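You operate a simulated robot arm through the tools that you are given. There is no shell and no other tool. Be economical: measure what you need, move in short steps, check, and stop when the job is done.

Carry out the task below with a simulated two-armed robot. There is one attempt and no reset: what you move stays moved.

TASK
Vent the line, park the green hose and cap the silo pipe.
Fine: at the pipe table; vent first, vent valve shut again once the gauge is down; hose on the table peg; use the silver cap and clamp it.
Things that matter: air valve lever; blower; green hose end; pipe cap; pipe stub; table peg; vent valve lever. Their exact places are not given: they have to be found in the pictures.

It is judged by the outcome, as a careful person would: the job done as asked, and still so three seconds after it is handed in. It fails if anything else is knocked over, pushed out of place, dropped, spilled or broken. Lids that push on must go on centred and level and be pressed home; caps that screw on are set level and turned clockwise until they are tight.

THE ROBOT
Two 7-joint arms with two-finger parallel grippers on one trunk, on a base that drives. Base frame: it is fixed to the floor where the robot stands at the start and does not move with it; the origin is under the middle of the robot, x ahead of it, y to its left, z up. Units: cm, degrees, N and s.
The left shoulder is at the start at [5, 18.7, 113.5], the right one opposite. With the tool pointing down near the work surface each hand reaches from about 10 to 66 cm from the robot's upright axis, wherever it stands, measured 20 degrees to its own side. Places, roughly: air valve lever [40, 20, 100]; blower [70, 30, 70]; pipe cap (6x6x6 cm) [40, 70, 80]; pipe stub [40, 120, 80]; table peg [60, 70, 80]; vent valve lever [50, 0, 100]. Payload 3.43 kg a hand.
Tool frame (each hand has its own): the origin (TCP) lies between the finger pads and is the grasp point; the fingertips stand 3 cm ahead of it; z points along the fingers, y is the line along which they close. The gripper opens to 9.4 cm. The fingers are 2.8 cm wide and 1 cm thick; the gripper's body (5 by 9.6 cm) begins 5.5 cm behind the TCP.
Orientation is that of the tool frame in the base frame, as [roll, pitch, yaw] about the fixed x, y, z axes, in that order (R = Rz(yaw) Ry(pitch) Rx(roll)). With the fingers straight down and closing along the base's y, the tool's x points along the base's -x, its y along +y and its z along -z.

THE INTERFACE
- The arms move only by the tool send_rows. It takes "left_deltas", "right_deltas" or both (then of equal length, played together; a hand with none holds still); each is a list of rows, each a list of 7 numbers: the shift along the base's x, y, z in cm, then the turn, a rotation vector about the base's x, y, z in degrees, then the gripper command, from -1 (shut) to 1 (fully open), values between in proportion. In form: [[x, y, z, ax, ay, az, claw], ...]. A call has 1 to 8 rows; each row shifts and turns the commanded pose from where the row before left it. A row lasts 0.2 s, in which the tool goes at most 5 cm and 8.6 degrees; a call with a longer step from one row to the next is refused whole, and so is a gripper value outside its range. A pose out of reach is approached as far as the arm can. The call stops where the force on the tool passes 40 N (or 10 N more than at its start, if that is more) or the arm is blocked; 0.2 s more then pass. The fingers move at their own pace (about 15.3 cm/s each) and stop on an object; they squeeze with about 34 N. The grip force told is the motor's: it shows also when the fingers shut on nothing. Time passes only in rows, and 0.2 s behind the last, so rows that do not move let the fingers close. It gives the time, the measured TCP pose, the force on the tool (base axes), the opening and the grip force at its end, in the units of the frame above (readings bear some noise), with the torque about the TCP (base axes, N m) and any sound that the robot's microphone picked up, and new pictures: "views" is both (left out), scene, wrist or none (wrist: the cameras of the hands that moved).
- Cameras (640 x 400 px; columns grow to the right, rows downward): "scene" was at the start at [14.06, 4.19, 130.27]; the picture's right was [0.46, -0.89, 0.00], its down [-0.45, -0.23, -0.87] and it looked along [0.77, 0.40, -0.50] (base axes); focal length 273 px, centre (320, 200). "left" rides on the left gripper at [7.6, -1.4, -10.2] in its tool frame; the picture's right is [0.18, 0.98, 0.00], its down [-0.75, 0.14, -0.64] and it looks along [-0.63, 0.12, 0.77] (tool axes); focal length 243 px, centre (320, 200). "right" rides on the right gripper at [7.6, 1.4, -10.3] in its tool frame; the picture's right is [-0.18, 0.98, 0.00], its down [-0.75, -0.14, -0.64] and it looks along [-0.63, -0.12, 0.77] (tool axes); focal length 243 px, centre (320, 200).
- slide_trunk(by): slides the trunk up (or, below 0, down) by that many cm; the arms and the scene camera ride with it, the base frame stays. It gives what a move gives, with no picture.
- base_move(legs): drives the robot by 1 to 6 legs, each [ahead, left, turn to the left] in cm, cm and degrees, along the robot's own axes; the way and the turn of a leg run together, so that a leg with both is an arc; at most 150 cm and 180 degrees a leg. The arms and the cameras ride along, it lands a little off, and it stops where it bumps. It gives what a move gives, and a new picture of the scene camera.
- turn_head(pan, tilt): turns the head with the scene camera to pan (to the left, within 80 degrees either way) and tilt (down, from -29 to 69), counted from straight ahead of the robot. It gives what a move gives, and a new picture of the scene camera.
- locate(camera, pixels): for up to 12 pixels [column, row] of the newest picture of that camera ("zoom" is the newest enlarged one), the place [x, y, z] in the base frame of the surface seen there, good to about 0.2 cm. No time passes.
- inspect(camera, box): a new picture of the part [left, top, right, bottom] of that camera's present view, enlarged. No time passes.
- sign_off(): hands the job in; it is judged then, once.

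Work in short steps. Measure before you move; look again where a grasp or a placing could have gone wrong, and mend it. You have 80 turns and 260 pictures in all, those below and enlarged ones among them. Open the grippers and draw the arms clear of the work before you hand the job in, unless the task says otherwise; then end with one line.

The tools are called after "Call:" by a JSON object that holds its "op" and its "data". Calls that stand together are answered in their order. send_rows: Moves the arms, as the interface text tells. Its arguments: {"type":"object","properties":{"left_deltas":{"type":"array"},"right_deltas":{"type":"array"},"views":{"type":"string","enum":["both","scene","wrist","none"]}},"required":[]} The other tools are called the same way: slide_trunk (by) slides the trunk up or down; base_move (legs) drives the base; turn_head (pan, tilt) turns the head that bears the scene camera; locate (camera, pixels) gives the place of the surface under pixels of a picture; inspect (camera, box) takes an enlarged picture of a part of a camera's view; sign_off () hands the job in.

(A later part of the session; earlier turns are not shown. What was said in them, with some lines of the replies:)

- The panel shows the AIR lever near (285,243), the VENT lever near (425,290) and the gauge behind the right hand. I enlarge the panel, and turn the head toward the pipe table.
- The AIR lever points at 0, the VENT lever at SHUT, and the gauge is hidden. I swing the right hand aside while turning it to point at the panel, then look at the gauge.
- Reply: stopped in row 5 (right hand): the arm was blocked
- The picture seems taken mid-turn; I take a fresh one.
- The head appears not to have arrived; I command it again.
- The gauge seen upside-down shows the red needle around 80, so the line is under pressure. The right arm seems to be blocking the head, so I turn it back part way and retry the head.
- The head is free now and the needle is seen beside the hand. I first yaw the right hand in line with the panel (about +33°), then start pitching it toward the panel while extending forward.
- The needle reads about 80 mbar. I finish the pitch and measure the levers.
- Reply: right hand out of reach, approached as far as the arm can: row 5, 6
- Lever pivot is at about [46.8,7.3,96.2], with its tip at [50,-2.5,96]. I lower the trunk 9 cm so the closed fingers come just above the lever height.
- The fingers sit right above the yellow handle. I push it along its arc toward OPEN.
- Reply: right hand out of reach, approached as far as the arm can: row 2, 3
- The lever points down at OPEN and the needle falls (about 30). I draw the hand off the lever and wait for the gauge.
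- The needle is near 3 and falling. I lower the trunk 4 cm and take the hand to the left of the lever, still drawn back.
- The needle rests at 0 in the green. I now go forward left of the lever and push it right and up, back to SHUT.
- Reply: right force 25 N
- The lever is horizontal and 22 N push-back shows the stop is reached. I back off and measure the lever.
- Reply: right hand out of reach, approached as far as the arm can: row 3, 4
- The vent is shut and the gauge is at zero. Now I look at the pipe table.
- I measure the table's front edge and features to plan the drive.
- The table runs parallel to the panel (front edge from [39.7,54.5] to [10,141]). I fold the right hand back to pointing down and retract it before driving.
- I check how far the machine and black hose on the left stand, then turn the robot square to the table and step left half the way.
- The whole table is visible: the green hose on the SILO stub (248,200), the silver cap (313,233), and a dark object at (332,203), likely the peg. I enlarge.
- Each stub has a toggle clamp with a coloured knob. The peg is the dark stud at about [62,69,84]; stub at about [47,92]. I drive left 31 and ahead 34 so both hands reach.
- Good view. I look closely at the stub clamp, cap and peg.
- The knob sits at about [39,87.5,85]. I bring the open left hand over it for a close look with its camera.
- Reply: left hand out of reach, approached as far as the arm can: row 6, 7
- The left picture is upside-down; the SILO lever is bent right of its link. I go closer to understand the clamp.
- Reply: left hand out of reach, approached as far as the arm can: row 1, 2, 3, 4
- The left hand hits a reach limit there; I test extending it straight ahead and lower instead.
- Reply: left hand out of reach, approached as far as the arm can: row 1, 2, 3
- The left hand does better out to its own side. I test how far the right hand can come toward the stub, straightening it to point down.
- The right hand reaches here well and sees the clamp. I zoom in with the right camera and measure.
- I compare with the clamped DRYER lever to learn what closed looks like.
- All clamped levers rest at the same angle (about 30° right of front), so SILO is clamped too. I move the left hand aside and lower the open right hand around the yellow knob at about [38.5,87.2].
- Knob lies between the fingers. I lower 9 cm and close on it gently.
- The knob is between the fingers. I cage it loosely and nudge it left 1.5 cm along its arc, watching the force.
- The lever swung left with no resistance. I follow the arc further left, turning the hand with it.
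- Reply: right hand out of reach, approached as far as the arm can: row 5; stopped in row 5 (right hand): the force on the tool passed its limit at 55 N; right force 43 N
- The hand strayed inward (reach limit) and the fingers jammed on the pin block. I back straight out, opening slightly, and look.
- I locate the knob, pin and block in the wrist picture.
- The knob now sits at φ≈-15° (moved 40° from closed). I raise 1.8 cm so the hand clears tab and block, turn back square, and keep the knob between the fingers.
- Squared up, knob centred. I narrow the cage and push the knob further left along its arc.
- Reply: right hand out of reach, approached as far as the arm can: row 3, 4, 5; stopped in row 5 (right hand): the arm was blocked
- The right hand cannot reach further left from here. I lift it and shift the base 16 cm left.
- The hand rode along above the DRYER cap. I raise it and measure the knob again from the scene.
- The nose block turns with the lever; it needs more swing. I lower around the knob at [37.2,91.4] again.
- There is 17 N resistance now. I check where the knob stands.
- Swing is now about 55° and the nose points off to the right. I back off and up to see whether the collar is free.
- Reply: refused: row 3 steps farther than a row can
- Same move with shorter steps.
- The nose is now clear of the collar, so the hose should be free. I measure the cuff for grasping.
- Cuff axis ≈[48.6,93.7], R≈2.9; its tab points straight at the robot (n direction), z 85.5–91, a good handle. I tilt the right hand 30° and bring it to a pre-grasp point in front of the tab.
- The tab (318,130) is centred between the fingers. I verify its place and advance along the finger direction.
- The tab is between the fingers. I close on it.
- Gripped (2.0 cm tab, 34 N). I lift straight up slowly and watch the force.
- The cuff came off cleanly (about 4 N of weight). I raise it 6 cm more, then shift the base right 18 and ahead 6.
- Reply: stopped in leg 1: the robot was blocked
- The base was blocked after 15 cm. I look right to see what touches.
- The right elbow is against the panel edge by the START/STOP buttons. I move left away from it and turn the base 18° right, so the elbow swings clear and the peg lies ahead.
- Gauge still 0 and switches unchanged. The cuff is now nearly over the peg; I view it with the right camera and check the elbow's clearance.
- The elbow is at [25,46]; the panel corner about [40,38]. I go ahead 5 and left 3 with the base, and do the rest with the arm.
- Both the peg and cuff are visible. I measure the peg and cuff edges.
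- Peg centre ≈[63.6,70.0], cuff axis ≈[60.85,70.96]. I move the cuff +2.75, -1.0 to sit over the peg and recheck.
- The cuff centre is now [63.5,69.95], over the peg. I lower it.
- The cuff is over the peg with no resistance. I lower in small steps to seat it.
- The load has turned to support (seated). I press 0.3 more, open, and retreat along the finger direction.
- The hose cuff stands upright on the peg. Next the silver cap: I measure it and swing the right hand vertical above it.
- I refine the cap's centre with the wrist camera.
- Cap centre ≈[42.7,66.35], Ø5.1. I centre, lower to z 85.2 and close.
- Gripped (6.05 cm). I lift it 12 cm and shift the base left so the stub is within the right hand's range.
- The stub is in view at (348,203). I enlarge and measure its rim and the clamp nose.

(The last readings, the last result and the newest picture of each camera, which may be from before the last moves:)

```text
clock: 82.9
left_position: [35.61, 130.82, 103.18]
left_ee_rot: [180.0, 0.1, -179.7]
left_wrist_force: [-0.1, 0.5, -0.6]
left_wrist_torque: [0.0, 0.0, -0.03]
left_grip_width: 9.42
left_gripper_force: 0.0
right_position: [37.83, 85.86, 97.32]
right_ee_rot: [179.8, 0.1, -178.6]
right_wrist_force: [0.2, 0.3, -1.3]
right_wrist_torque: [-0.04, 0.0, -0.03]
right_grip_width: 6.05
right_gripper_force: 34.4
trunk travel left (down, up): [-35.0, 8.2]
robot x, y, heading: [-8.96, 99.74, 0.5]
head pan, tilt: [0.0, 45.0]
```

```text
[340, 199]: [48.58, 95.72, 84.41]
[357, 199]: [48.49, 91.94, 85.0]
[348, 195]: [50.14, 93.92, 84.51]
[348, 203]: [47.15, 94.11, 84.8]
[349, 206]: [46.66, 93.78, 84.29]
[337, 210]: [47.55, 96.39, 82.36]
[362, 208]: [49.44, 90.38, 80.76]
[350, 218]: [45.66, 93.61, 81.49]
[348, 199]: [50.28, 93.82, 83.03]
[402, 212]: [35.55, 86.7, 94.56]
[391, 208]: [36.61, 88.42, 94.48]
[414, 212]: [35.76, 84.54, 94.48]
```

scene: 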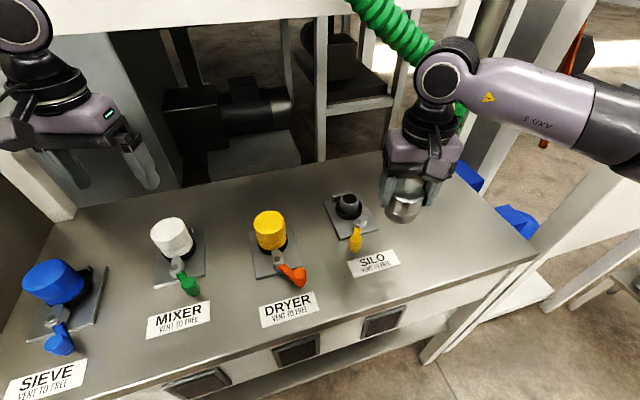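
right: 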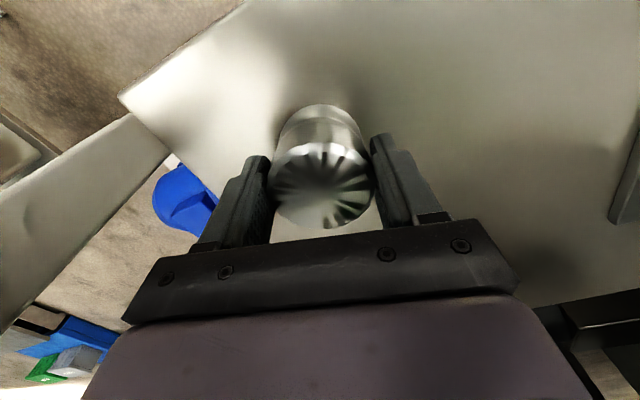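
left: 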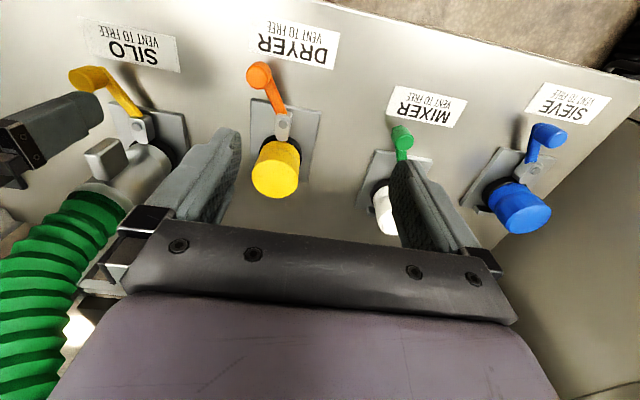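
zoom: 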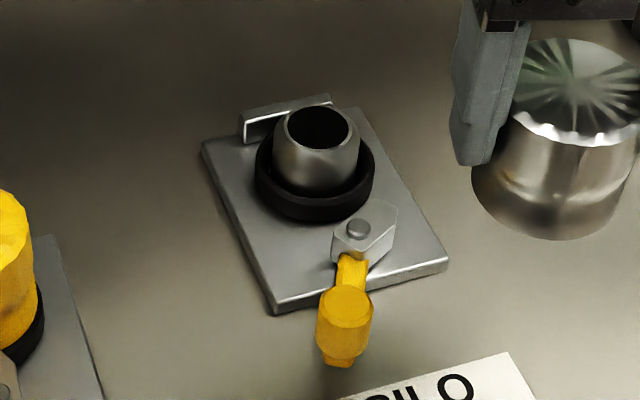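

Stub centre ≈[48.62,93.78], rim z≈85. I carry the cap above it.

Call:
{"op": "send_rows", "data": {"right_deltas": [[2.7, 1.97, 0, 0, 0, 0, -1], [2.7, 1.97, 0, 0, 0, 0, -1], [2.7, 1.97, 0, 0, 0, 0, -1], [2.69, 1.97, 0, 0, 0, 0, -1], [0, 0, -3, 0, 0, 0, -1], [0, 0, -1, 0, 0, 0, -1]], "views": "both"}}

Call:
{"op": "locate", "data": {"camera": "right", "pixels": [[320, 150], [320, 226], [285, 190], [360, 190], [320, 185]]}}

Call:
{"op": "inspect", "data": {"camera": "scene", "box": [300, 130, 400, 260]}}

```text
clock: 84.3
left_position: [35.51, 130.57, 103.15]
left_ee_rot: [180.0, 0.1, -179.7]
left_wrist_force: [-0.4, 0.2, -0.4]
left_wrist_torque: [0.01, 0.0, -0.02]
left_grip_width: 9.43
left_gripper_force: 0.0
right_position: [48.67, 93.76, 93.31]
right_ee_rot: [179.9, 0.1, -178.5]
right_wrist_force: [-0.2, -0.8, -1.4]
right_wrist_torque: [0.0, 0.01, -0.03]
right_grip_width: 6.08
right_gripper_force: 33.8
trunk travel left (down, up): [-35.0, 8.2]
robot x, y, heading: [-9.28, 99.69, 0.8]
head pan, tilt: [0.0, 45.0]
```

scene: 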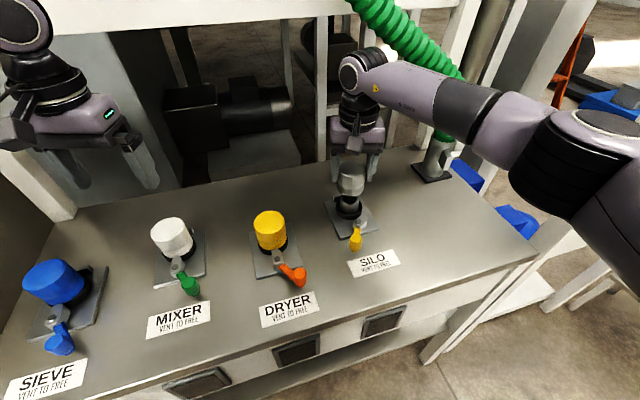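
right: 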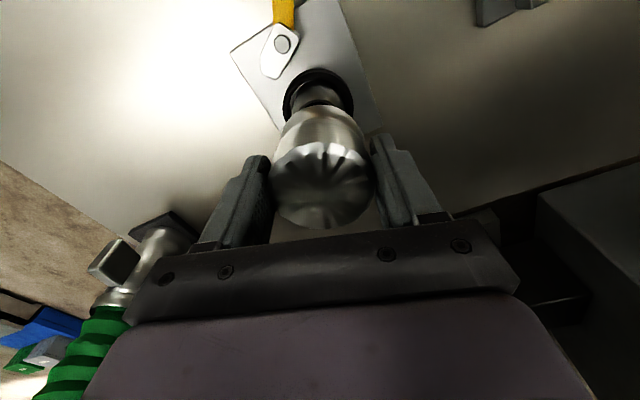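

```text
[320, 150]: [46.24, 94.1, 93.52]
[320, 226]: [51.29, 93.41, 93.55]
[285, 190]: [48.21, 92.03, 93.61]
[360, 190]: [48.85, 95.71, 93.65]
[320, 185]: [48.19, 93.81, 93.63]
```

```text
3.08 times, centred on (350, 195) of scene
```

zoom: 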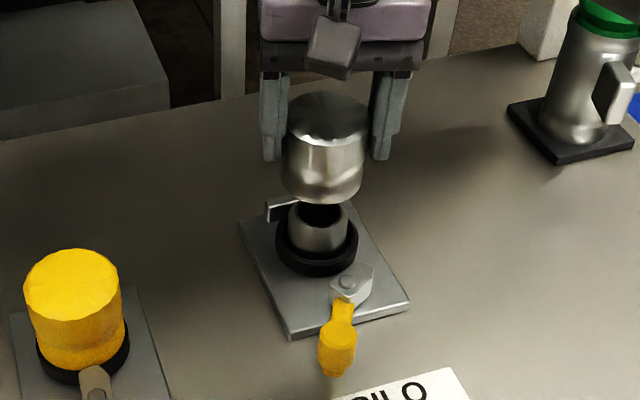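

The cap is centred over the stub. I lower it, watching the force.

Call:
{"op": "send_rows", "data": {"right_deltas": [[-0.08, 0.02, -1, 0, 0, 0, -1], [0, 0, -1, 0, 0, 0, -1], [0, 0, -1, 0, 0, 0, -1], [0, 0, -1, 0, 0, 0, -1], [0, 0, -0.7, 0, 0, 0, -1]], "views": "both"}}

Call:
{"op": "inspect", "data": {"camera": "scene", "box": [300, 130, 400, 260]}}

```text
clock: 85.5
left_position: [35.54, 130.67, 103.16]
left_ee_rot: [-180.0, 0.1, -179.7]
left_wrist_force: [-0.1, 0.2, 0.3]
left_wrist_torque: [-0.02, -0.03, 0.0]
left_grip_width: 9.4
left_gripper_force: 0.2
right_position: [48.59, 93.64, 88.64]
right_ee_rot: [179.8, 0.1, -178.6]
right_wrist_force: [-0.2, 0.0, -0.8]
right_wrist_torque: [-0.02, 0.02, 0.03]
right_grip_width: 6.06
right_gripper_force: 34.1
trunk travel left (down, up): [-35.0, 8.2]
robot x, y, heading: [-9.26, 99.39, 0.5]
head pan, tilt: [0.0, 45.0]
```

scene: 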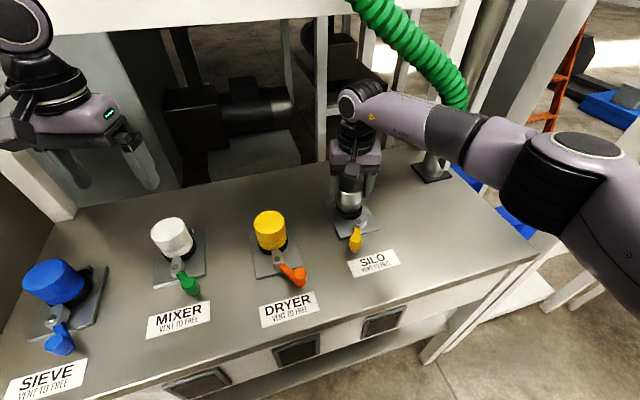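
right: 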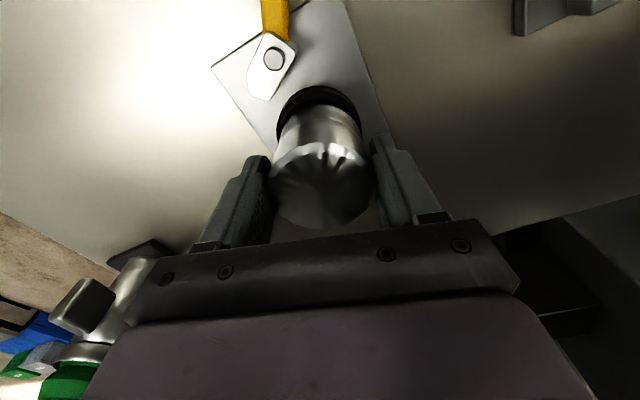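

```text
3.08 times, centred on (350, 195) of scene
```

zoom: 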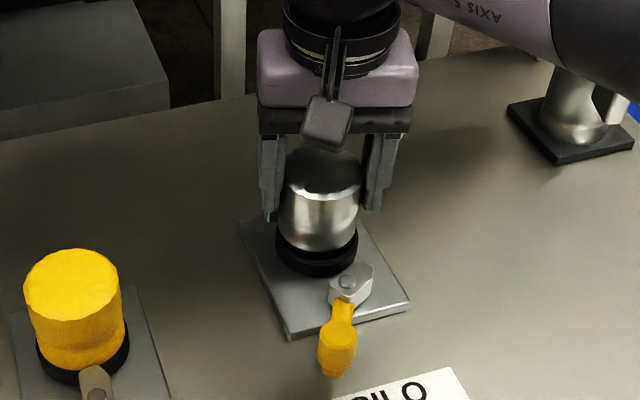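

It is sliding over the stub without touching. I go on down in small steps and press home.

Call:
{"op": "send_rows", "data": {"right_deltas": [[0, 0.05, -0.4, 0, 0, 0, -1], [0, 0, -0.3, 0, 0, 0, -1], [0, 0, -0.3, 0, 0, 0, -1], [0, 0, -0.3, 0, 0, 0, -1], [0, 0, -0.3, 0, 0, 0, -1], [0, 0, -0.3, 0, 0, 0, -1]], "views": "wrist"}}

```text
clock: 86.8
left_position: [35.37, 130.76, 103.34]
left_ee_rot: [180.0, 0.1, -179.9]
left_wrist_force: [-1.3, -0.5, -0.2]
left_wrist_torque: [0.0, 0.01, -0.02]
left_grip_width: 9.4
left_gripper_force: 0.1
right_position: [48.53, 93.74, 87.87]
right_ee_rot: [179.7, 0.5, -178.6]
right_wrist_force: [-13.0, -4.0, 16.8]
right_wrist_torque: [-0.5, 0.51, -0.03]
right_grip_width: 6.03
right_gripper_force: 34.4
trunk travel left (down, up): [-35.0, 8.2]
robot x, y, heading: [-9.41, 100.4, 0.3]
head pan, tilt: [0.0, 45.0]
stopped in row 6 (right hand): the force on the tool passed its limit at 42 N (the readings are from after the stop); the commanded pose is now the measured one
```

right: 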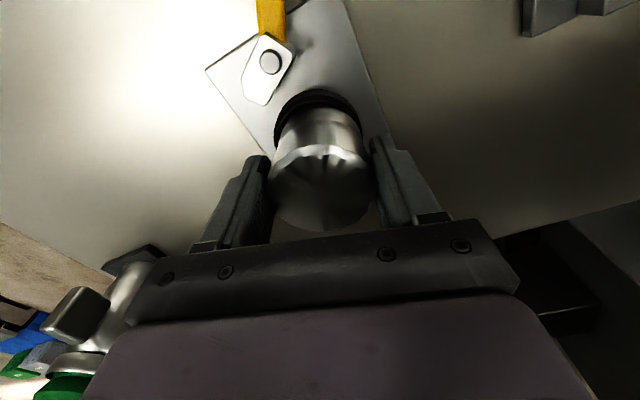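

It stopped hard at z 87.9 (expected seat height ≈87.7) with 42 N. I release, rise, and inspect.

Call:
{"op": "send_rows", "data": {"right_deltas": [[0, 0, 0.1, 0, 0, 0, 0.3], [0, 0, 0, 0, 0, 0, 0.7], [0, 0, 3, 0, 0, 0, 0.8], [0, 0, 4, 0, 0, 0, 1], [0, 0, 4, 0, 0, 0, 1], [-2, -2, 2, 0, 0, 0, 1]], "views": "both"}}

Call:
{"op": "inspect", "data": {"camera": "scene", "box": [310, 150, 400, 260]}}

Call:
{"op": "inspect", "data": {"camera": "right", "box": [240, 20, 440, 180]}}

```text
clock: 88.2
left_position: [35.42, 130.59, 103.25]
left_ee_rot: [180.0, 0.1, -179.7]
left_wrist_force: [-0.1, -0.3, -0.3]
left_wrist_torque: [0.01, -0.02, 0.01]
left_grip_width: 9.4
left_gripper_force: 0.1
right_position: [46.79, 91.51, 100.81]
right_ee_rot: [179.7, 0.6, -178.7]
right_wrist_force: [-1.0, -0.8, -0.7]
right_wrist_torque: [-0.01, 0.01, 0.02]
right_grip_width: 9.41
right_gripper_force: 0.0
trunk travel left (down, up): [-35.0, 8.2]
robot x, y, heading: [-8.95, 100.02, 0.5]
head pan, tilt: [0.0, 45.0]
```

scene: 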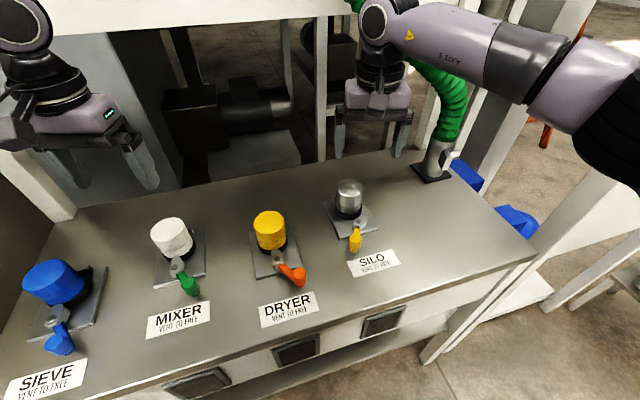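
right: 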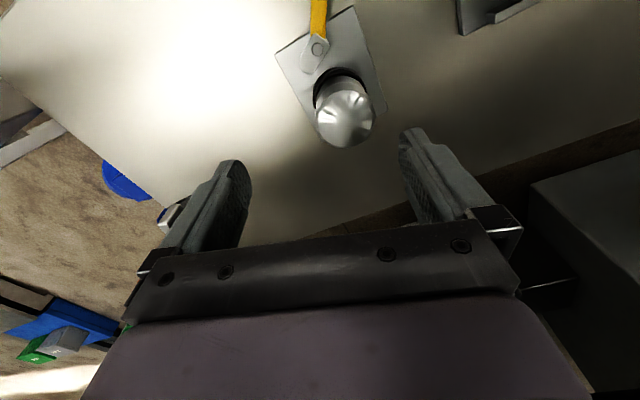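

```text
3.64 times, centred on (355, 205) of scene
```

zoom: 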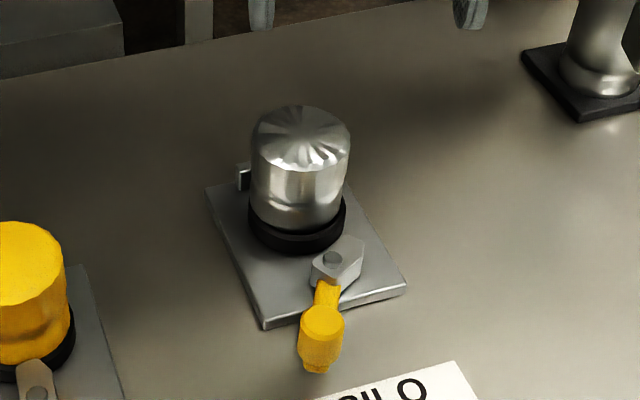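

```text
2.50 times, centred on (340, 100) of right
```

zoom: 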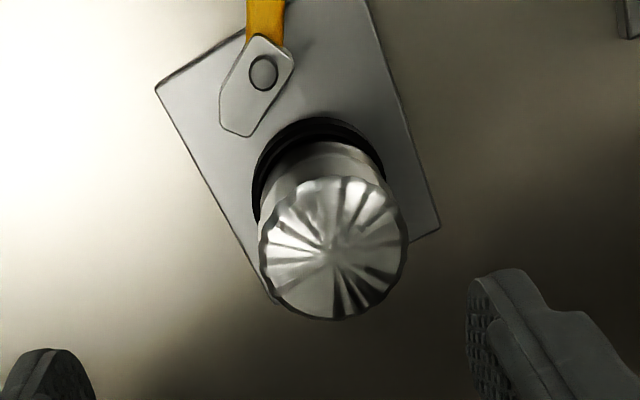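

The cap looks seated. I check its levelness, the hose cuff, and locate the knob.

Call:
{"op": "locate", "data": {"camera": "scene", "pixels": [[341, 186], [358, 187], [349, 182], [349, 191], [355, 239], [357, 220], [270, 214], [440, 150], [434, 165]]}}

Call:
{"op": "inspect", "data": {"camera": "scene", "box": [390, 70, 490, 190]}}

```text
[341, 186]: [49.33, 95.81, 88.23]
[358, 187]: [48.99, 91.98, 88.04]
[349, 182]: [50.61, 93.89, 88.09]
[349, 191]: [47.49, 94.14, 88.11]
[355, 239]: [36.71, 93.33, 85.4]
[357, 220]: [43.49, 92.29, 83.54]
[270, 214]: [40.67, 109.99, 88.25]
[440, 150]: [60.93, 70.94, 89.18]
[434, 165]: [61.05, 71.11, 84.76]
```

```text
3.33 times, centred on (440, 130) of scene
```

zoom: 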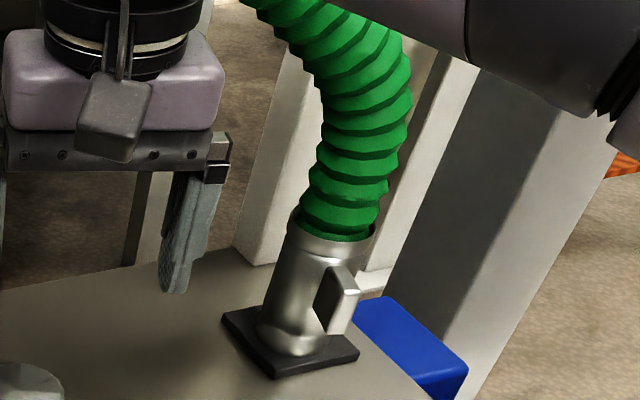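

Cap top is level at z 88.1, the same as the other caps, and the hose is upright. I move the right hand over the knob at [36.8,93.3].

Call:
{"op": "send_rows", "data": {"right_deltas": [[-3.4, 0.6, 0, 0, 0, 0, 0.5], [-3.4, 0.6, 0, 0, 0, 0, 0.1], [-3.25, 0.55, -2, 0, 0, 0, 0.1], [0, 0, -4, 0, 0, 0, 0.1], [0, 0, -4, 0, 0, 0, 0.1], [0, 0, -4.2, 0, 0, 0, 0.1]], "views": "both"}}

```text
clock: 89.6
left_position: [35.58, 130.62, 103.21]
left_ee_rot: [179.9, 0.1, -179.8]
left_wrist_force: [0.2, 0.7, -0.6]
left_wrist_torque: [0.0, 0.01, 0.02]
left_grip_width: 9.4
left_gripper_force: 0.1
right_position: [36.87, 93.64, 86.44]
right_ee_rot: [179.7, 0.5, -178.6]
right_wrist_force: [0.6, 0.3, -0.5]
right_wrist_torque: [0.0, 0.01, 0.0]
right_grip_width: 5.17
right_gripper_force: 0.0
trunk travel left (down, up): [-35.0, 8.2]
robot x, y, heading: [-8.89, 99.98, 0.4]
head pan, tilt: [0.0, 45.0]
```

scene: 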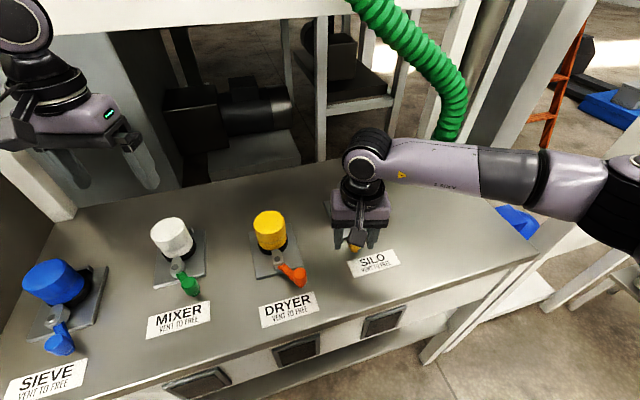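
right: 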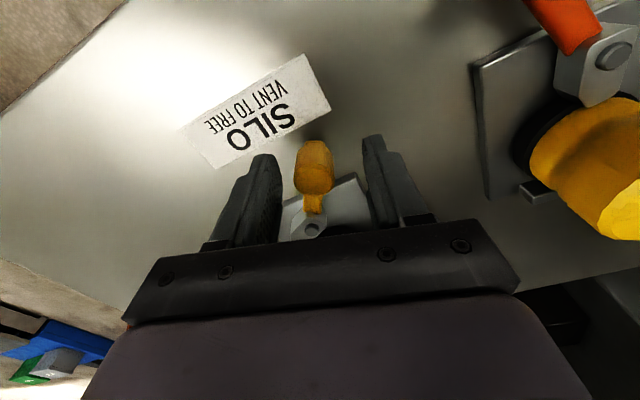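

The knob is between the fingers. I narrow the cage and swing it right along its arc to close.

Call:
{"op": "send_rows", "data": {"right_deltas": [[0, -0.2, -0.3, 0, 0, 0, -0.35], [-0.18, -1.33, 0, 0, 0, 0, -0.35], [0.1, -1.34, 0, 0, 0, 0, -0.35], [0.4, -1.29, 0, 0, 0, 0, -0.35], [0.64, -1.16, 0, 0, 0, 0, -0.35], [0.8, -0.93, 0, 0, 0, 0, -0.35]], "views": "both"}}

Call:
{"op": "locate", "data": {"camera": "right", "pixels": [[315, 165], [325, 165]]}}

```text
clock: 91.0
left_position: [35.53, 130.69, 103.28]
left_ee_rot: [-180.0, 0.1, -179.7]
left_wrist_force: [-0.6, 0.0, -0.4]
left_wrist_torque: [0.0, -0.03, 0.01]
left_grip_width: 9.39
left_gripper_force: 0.0
right_position: [38.57, 87.24, 86.06]
right_ee_rot: [179.7, 0.6, -178.6]
right_wrist_force: [0.2, -0.4, 0.2]
right_wrist_torque: [-0.01, 0.0, -0.01]
right_grip_width: 3.06
right_gripper_force: 0.0
trunk travel left (down, up): [-35.0, 8.2]
robot x, y, heading: [-9.03, 99.98, 0.5]
head pan, tilt: [0.0, 45.0]
```

scene: 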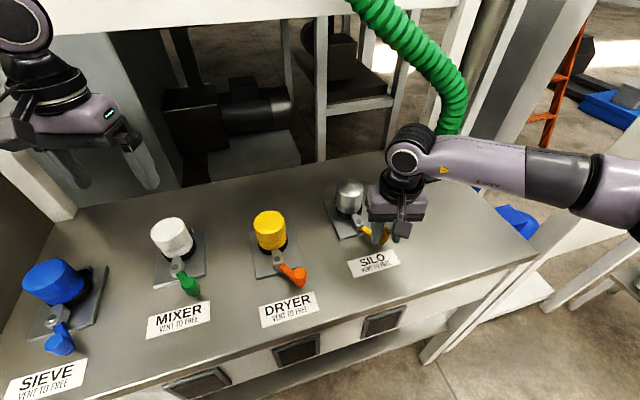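
right: 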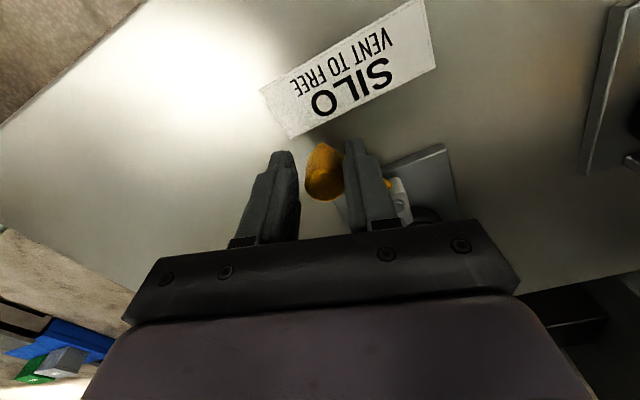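

```text
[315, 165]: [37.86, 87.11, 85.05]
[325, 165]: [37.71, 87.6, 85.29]
```

The knob is nearly back to its closed place. I push on to its stop in small steps.

Call:
{"op": "send_rows", "data": {"right_deltas": [[0.25, -0.4, 0, 0, 0, 0, -0.35], [0.25, -0.4, 0, 0, 0, 0, -0.35], [0.2, -0.3, 0, 0, 0, 0, -0.35]], "views": "wrist"}}

```text
clock: 91.8
left_position: [35.36, 130.77, 103.12]
left_ee_rot: [-179.9, 0.1, -179.7]
left_wrist_force: [0.9, 0.7, 0.5]
left_wrist_torque: [0.02, -0.04, -0.02]
left_grip_width: 9.38
left_gripper_force: 0.1
right_position: [39.01, 86.45, 86.13]
right_ee_rot: [179.5, 0.5, -178.3]
right_wrist_force: [-9.0, 16.0, -1.8]
right_wrist_torque: [0.1, 0.05, 0.25]
right_grip_width: 4.0
right_gripper_force: 8.7
trunk travel left (down, up): [-35.0, 8.2]
robot x, y, heading: [-9.26, 100.47, 0.6]
head pan, tilt: [0.0, 45.0]
```

right: 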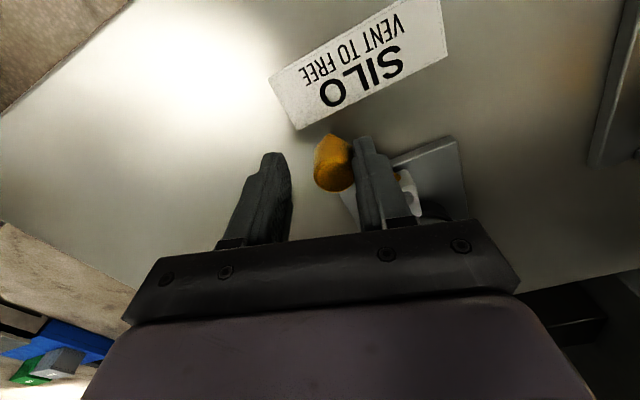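

It is against the stop (16–18 N). I back off, rise and check the clamp.

Call:
{"op": "send_rows", "data": {"right_deltas": [[-0.2, 0.6, 0, 0, 0, 0, 0.1], [0, 0, 3, 0, 0, 0, 0.1], [0, 0, 4, 0, 0, 0, 0.3], [0, 0, 4, 0, 0, 0, 0.5], [-2, -2, 3, 0, 0, 0, 0.5], [-3, -2, 2, 0, 0, 0, 0.5], [-3, -2, 2, 0, 0, 0, 0.5]], "views": "scene"}}

Call:
{"op": "inspect", "data": {"camera": "scene", "box": [310, 150, 400, 260]}}

Call:
{"op": "inspect", "data": {"camera": "scene", "box": [380, 50, 500, 200]}}

Call:
{"op": "inspect", "data": {"camera": "scene", "box": [230, 190, 320, 300]}}

```text
clock: 93.4
left_position: [35.45, 130.63, 103.3]
left_ee_rot: [179.9, 0.1, -179.6]
left_wrist_force: [0.4, 0.3, -0.1]
left_wrist_torque: [0.0, 0.04, -0.02]
left_grip_width: 9.41
left_gripper_force: 0.0
right_position: [31.01, 80.77, 104.0]
right_ee_rot: [179.7, 0.6, -178.6]
right_wrist_force: [-0.5, 0.1, -0.8]
right_wrist_torque: [-0.02, -0.01, -0.01]
right_grip_width: 7.04
right_gripper_force: 0.1
trunk travel left (down, up): [-35.0, 8.2]
robot x, y, heading: [-9.24, 99.86, 0.4]
head pan, tilt: [0.0, 45.0]
```

scene: 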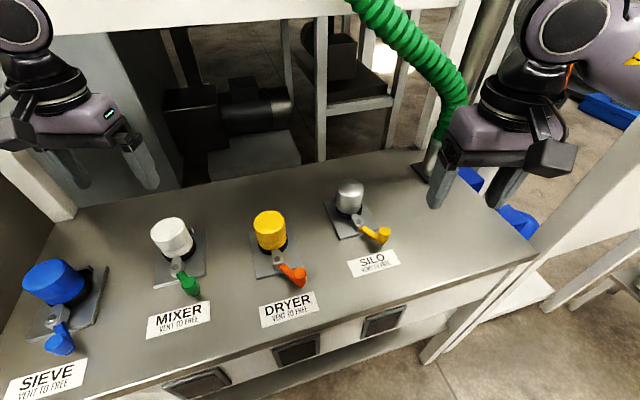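

```text
3.64 times, centred on (355, 205) of scene
```

zoom: 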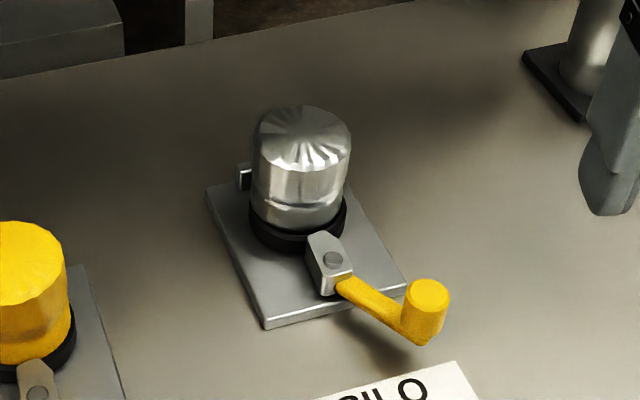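

```text
2.67 times, centred on (440, 125) of scene
```

zoom: 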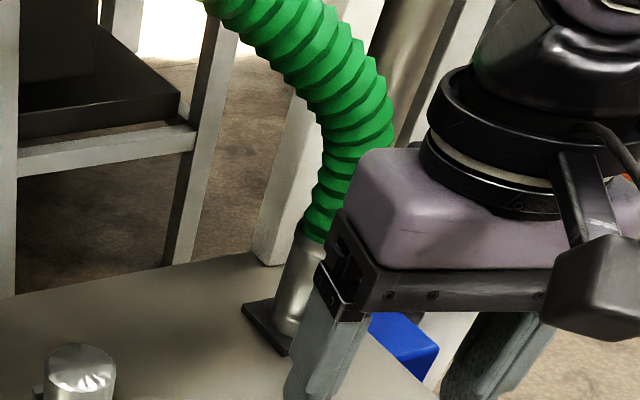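

```text
3.64 times, centred on (275, 245) of scene
```

zoom: 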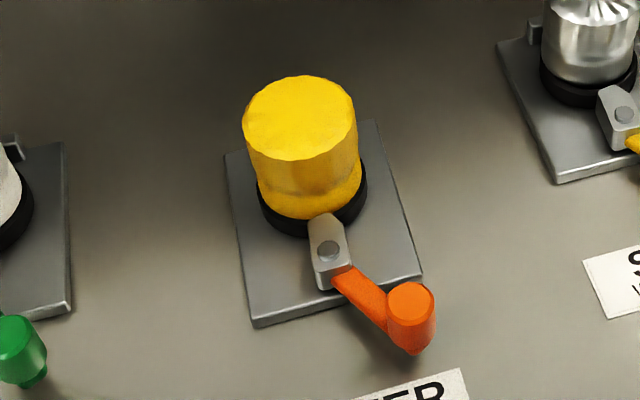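

The nose sits over the collar like the DRYER clamp. I compare the knob angle numerically.

Call:
{"op": "locate", "data": {"camera": "scene", "pixels": [[384, 231], [358, 221], [300, 271], [278, 258], [349, 186], [341, 186], [358, 187]]}}

Call:
{"op": "turn_head", "data": {"pan": -45, "tilt": 25}}

```text
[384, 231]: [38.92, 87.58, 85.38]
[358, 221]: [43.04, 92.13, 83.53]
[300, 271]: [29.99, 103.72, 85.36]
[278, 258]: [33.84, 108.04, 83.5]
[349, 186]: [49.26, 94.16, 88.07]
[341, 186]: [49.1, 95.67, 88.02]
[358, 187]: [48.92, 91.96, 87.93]
```

```text
clock: 94.5
left_position: [35.47, 130.66, 103.15]
left_ee_rot: [180.0, 0.0, -179.7]
left_wrist_force: [-0.1, 0.1, -0.5]
left_wrist_torque: [-0.05, 0.0, 0.0]
left_grip_width: 9.36
left_gripper_force: 0.1
right_position: [31.14, 80.94, 104.05]
right_ee_rot: [179.8, 0.6, -178.7]
right_wrist_force: [-0.3, 0.1, -0.5]
right_wrist_torque: [-0.03, 0.01, -0.01]
right_grip_width: 7.06
right_gripper_force: 0.1
trunk travel left (down, up): [-35.0, 8.2]
robot x, y, heading: [-9.41, 100.06, 0.8]
head pan, tilt: [-45.0, 25.0]
```

scene: 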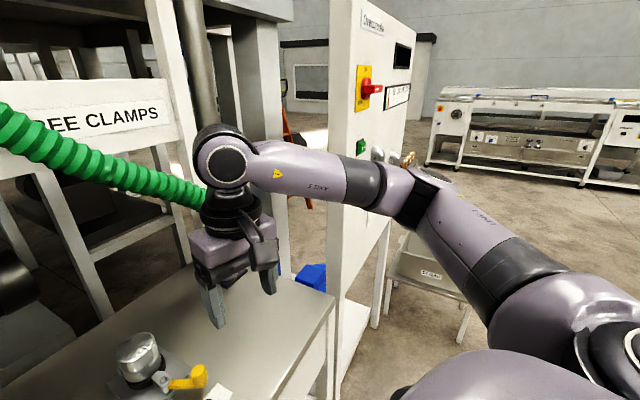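

Lever angles match (SILO [-4.1,-4.6], DRYER [-3.9,-4.3]). I back the robot off with open grippers and take a last look.

Call:
{"op": "send_rows", "data": {"left_deltas": [[0, 0, 1, 0, 0, 0, 1], [0, 0, 1, 0, 0, 0, 1]], "right_deltas": [[0, 0, 2, 0, 0, 0, 1], [0, 0, 2, 0, 0, 0, 1]], "views": "none"}}

Call:
{"op": "base_move", "data": {"legs": [[-22, 0, 0]]}}

Call:
{"op": "turn_head", "data": {"pan": -20, "tilt": 30}}

```text
clock: 95.1
left_position: [35.57, 130.64, 105.15]
left_ee_rot: [179.9, 0.1, -179.7]
left_wrist_force: [0.1, 0.7, -0.3]
left_wrist_torque: [-0.03, -0.03, 0.02]
left_grip_width: 9.37
left_gripper_force: 0.0
right_position: [31.07, 81.03, 108.09]
right_ee_rot: [179.7, 0.6, -178.6]
right_wrist_force: [-0.3, 0.0, 0.2]
right_wrist_torque: [0.0, 0.0, 0.01]
right_grip_width: 9.42
right_gripper_force: 0.0
trunk travel left (down, up): [-35.0, 8.2]
robot x, y, heading: [-9.24, 100.08, 0.4]
head pan, tilt: [-45.0, 25.0]
```

```text
clock: 96.8
left_position: [12.98, 130.42, 105.2]
left_ee_rot: [180.0, 0.2, -179.8]
left_wrist_force: [0.1, -0.1, 0.2]
left_wrist_torque: [0.0, -0.02, 0.02]
left_grip_width: 9.41
left_gripper_force: 0.2
right_position: [8.37, 80.79, 108.15]
right_ee_rot: [179.6, 0.6, -178.8]
right_wrist_force: [-0.5, 0.4, -0.4]
right_wrist_torque: [0.01, 0.0, -0.01]
right_grip_width: 9.39
right_gripper_force: 0.0
trunk travel left (down, up): [-35.0, 8.2]
robot x, y, heading: [-31.84, 99.5, 0.1]
head pan, tilt: [-45.0, 25.0]
```

scene: 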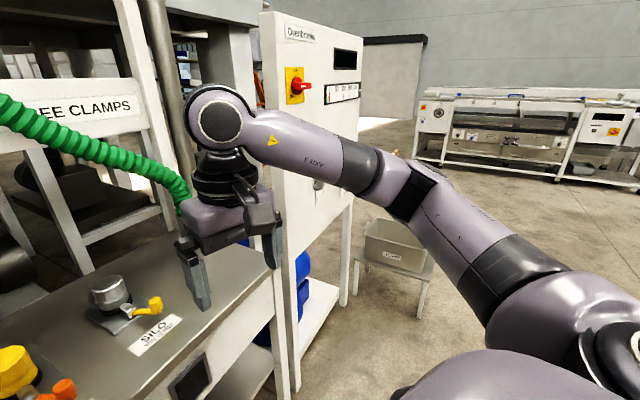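

```text
clock: 97.7
left_position: [13.06, 130.49, 105.08]
left_ee_rot: [180.0, 0.1, -179.7]
left_wrist_force: [-0.4, 0.2, -1.2]
left_wrist_torque: [-0.01, -0.05, -0.01]
left_grip_width: 9.41
left_gripper_force: 0.0
right_position: [8.48, 80.79, 108.16]
right_ee_rot: [179.8, 0.7, -178.8]
right_wrist_force: [-0.1, 0.0, 0.3]
right_wrist_torque: [0.01, 0.0, 0.03]
right_grip_width: 9.4
right_gripper_force: 0.1
trunk travel left (down, up): [-35.0, 8.2]
robot x, y, heading: [-31.8, 99.48, 0.5]
head pan, tilt: [-20.0, 30.0]
```

scene: 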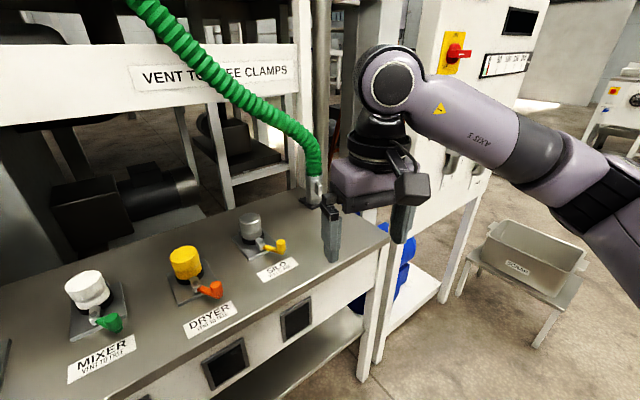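

The hose stands on the peg at (315,190), the silver cap is clamped on the SILO stub, the vent is shut and both arms are clear. I hand in.

Call:
{"op": "sign_off", "data": {}}

```text
The job is handed in.
```

The line is vented to 0 mbar with the vent valve shut again, the green hose is on the table peg, and the silver cap is pressed onto the silo pipe and clamped; the job is handed in.
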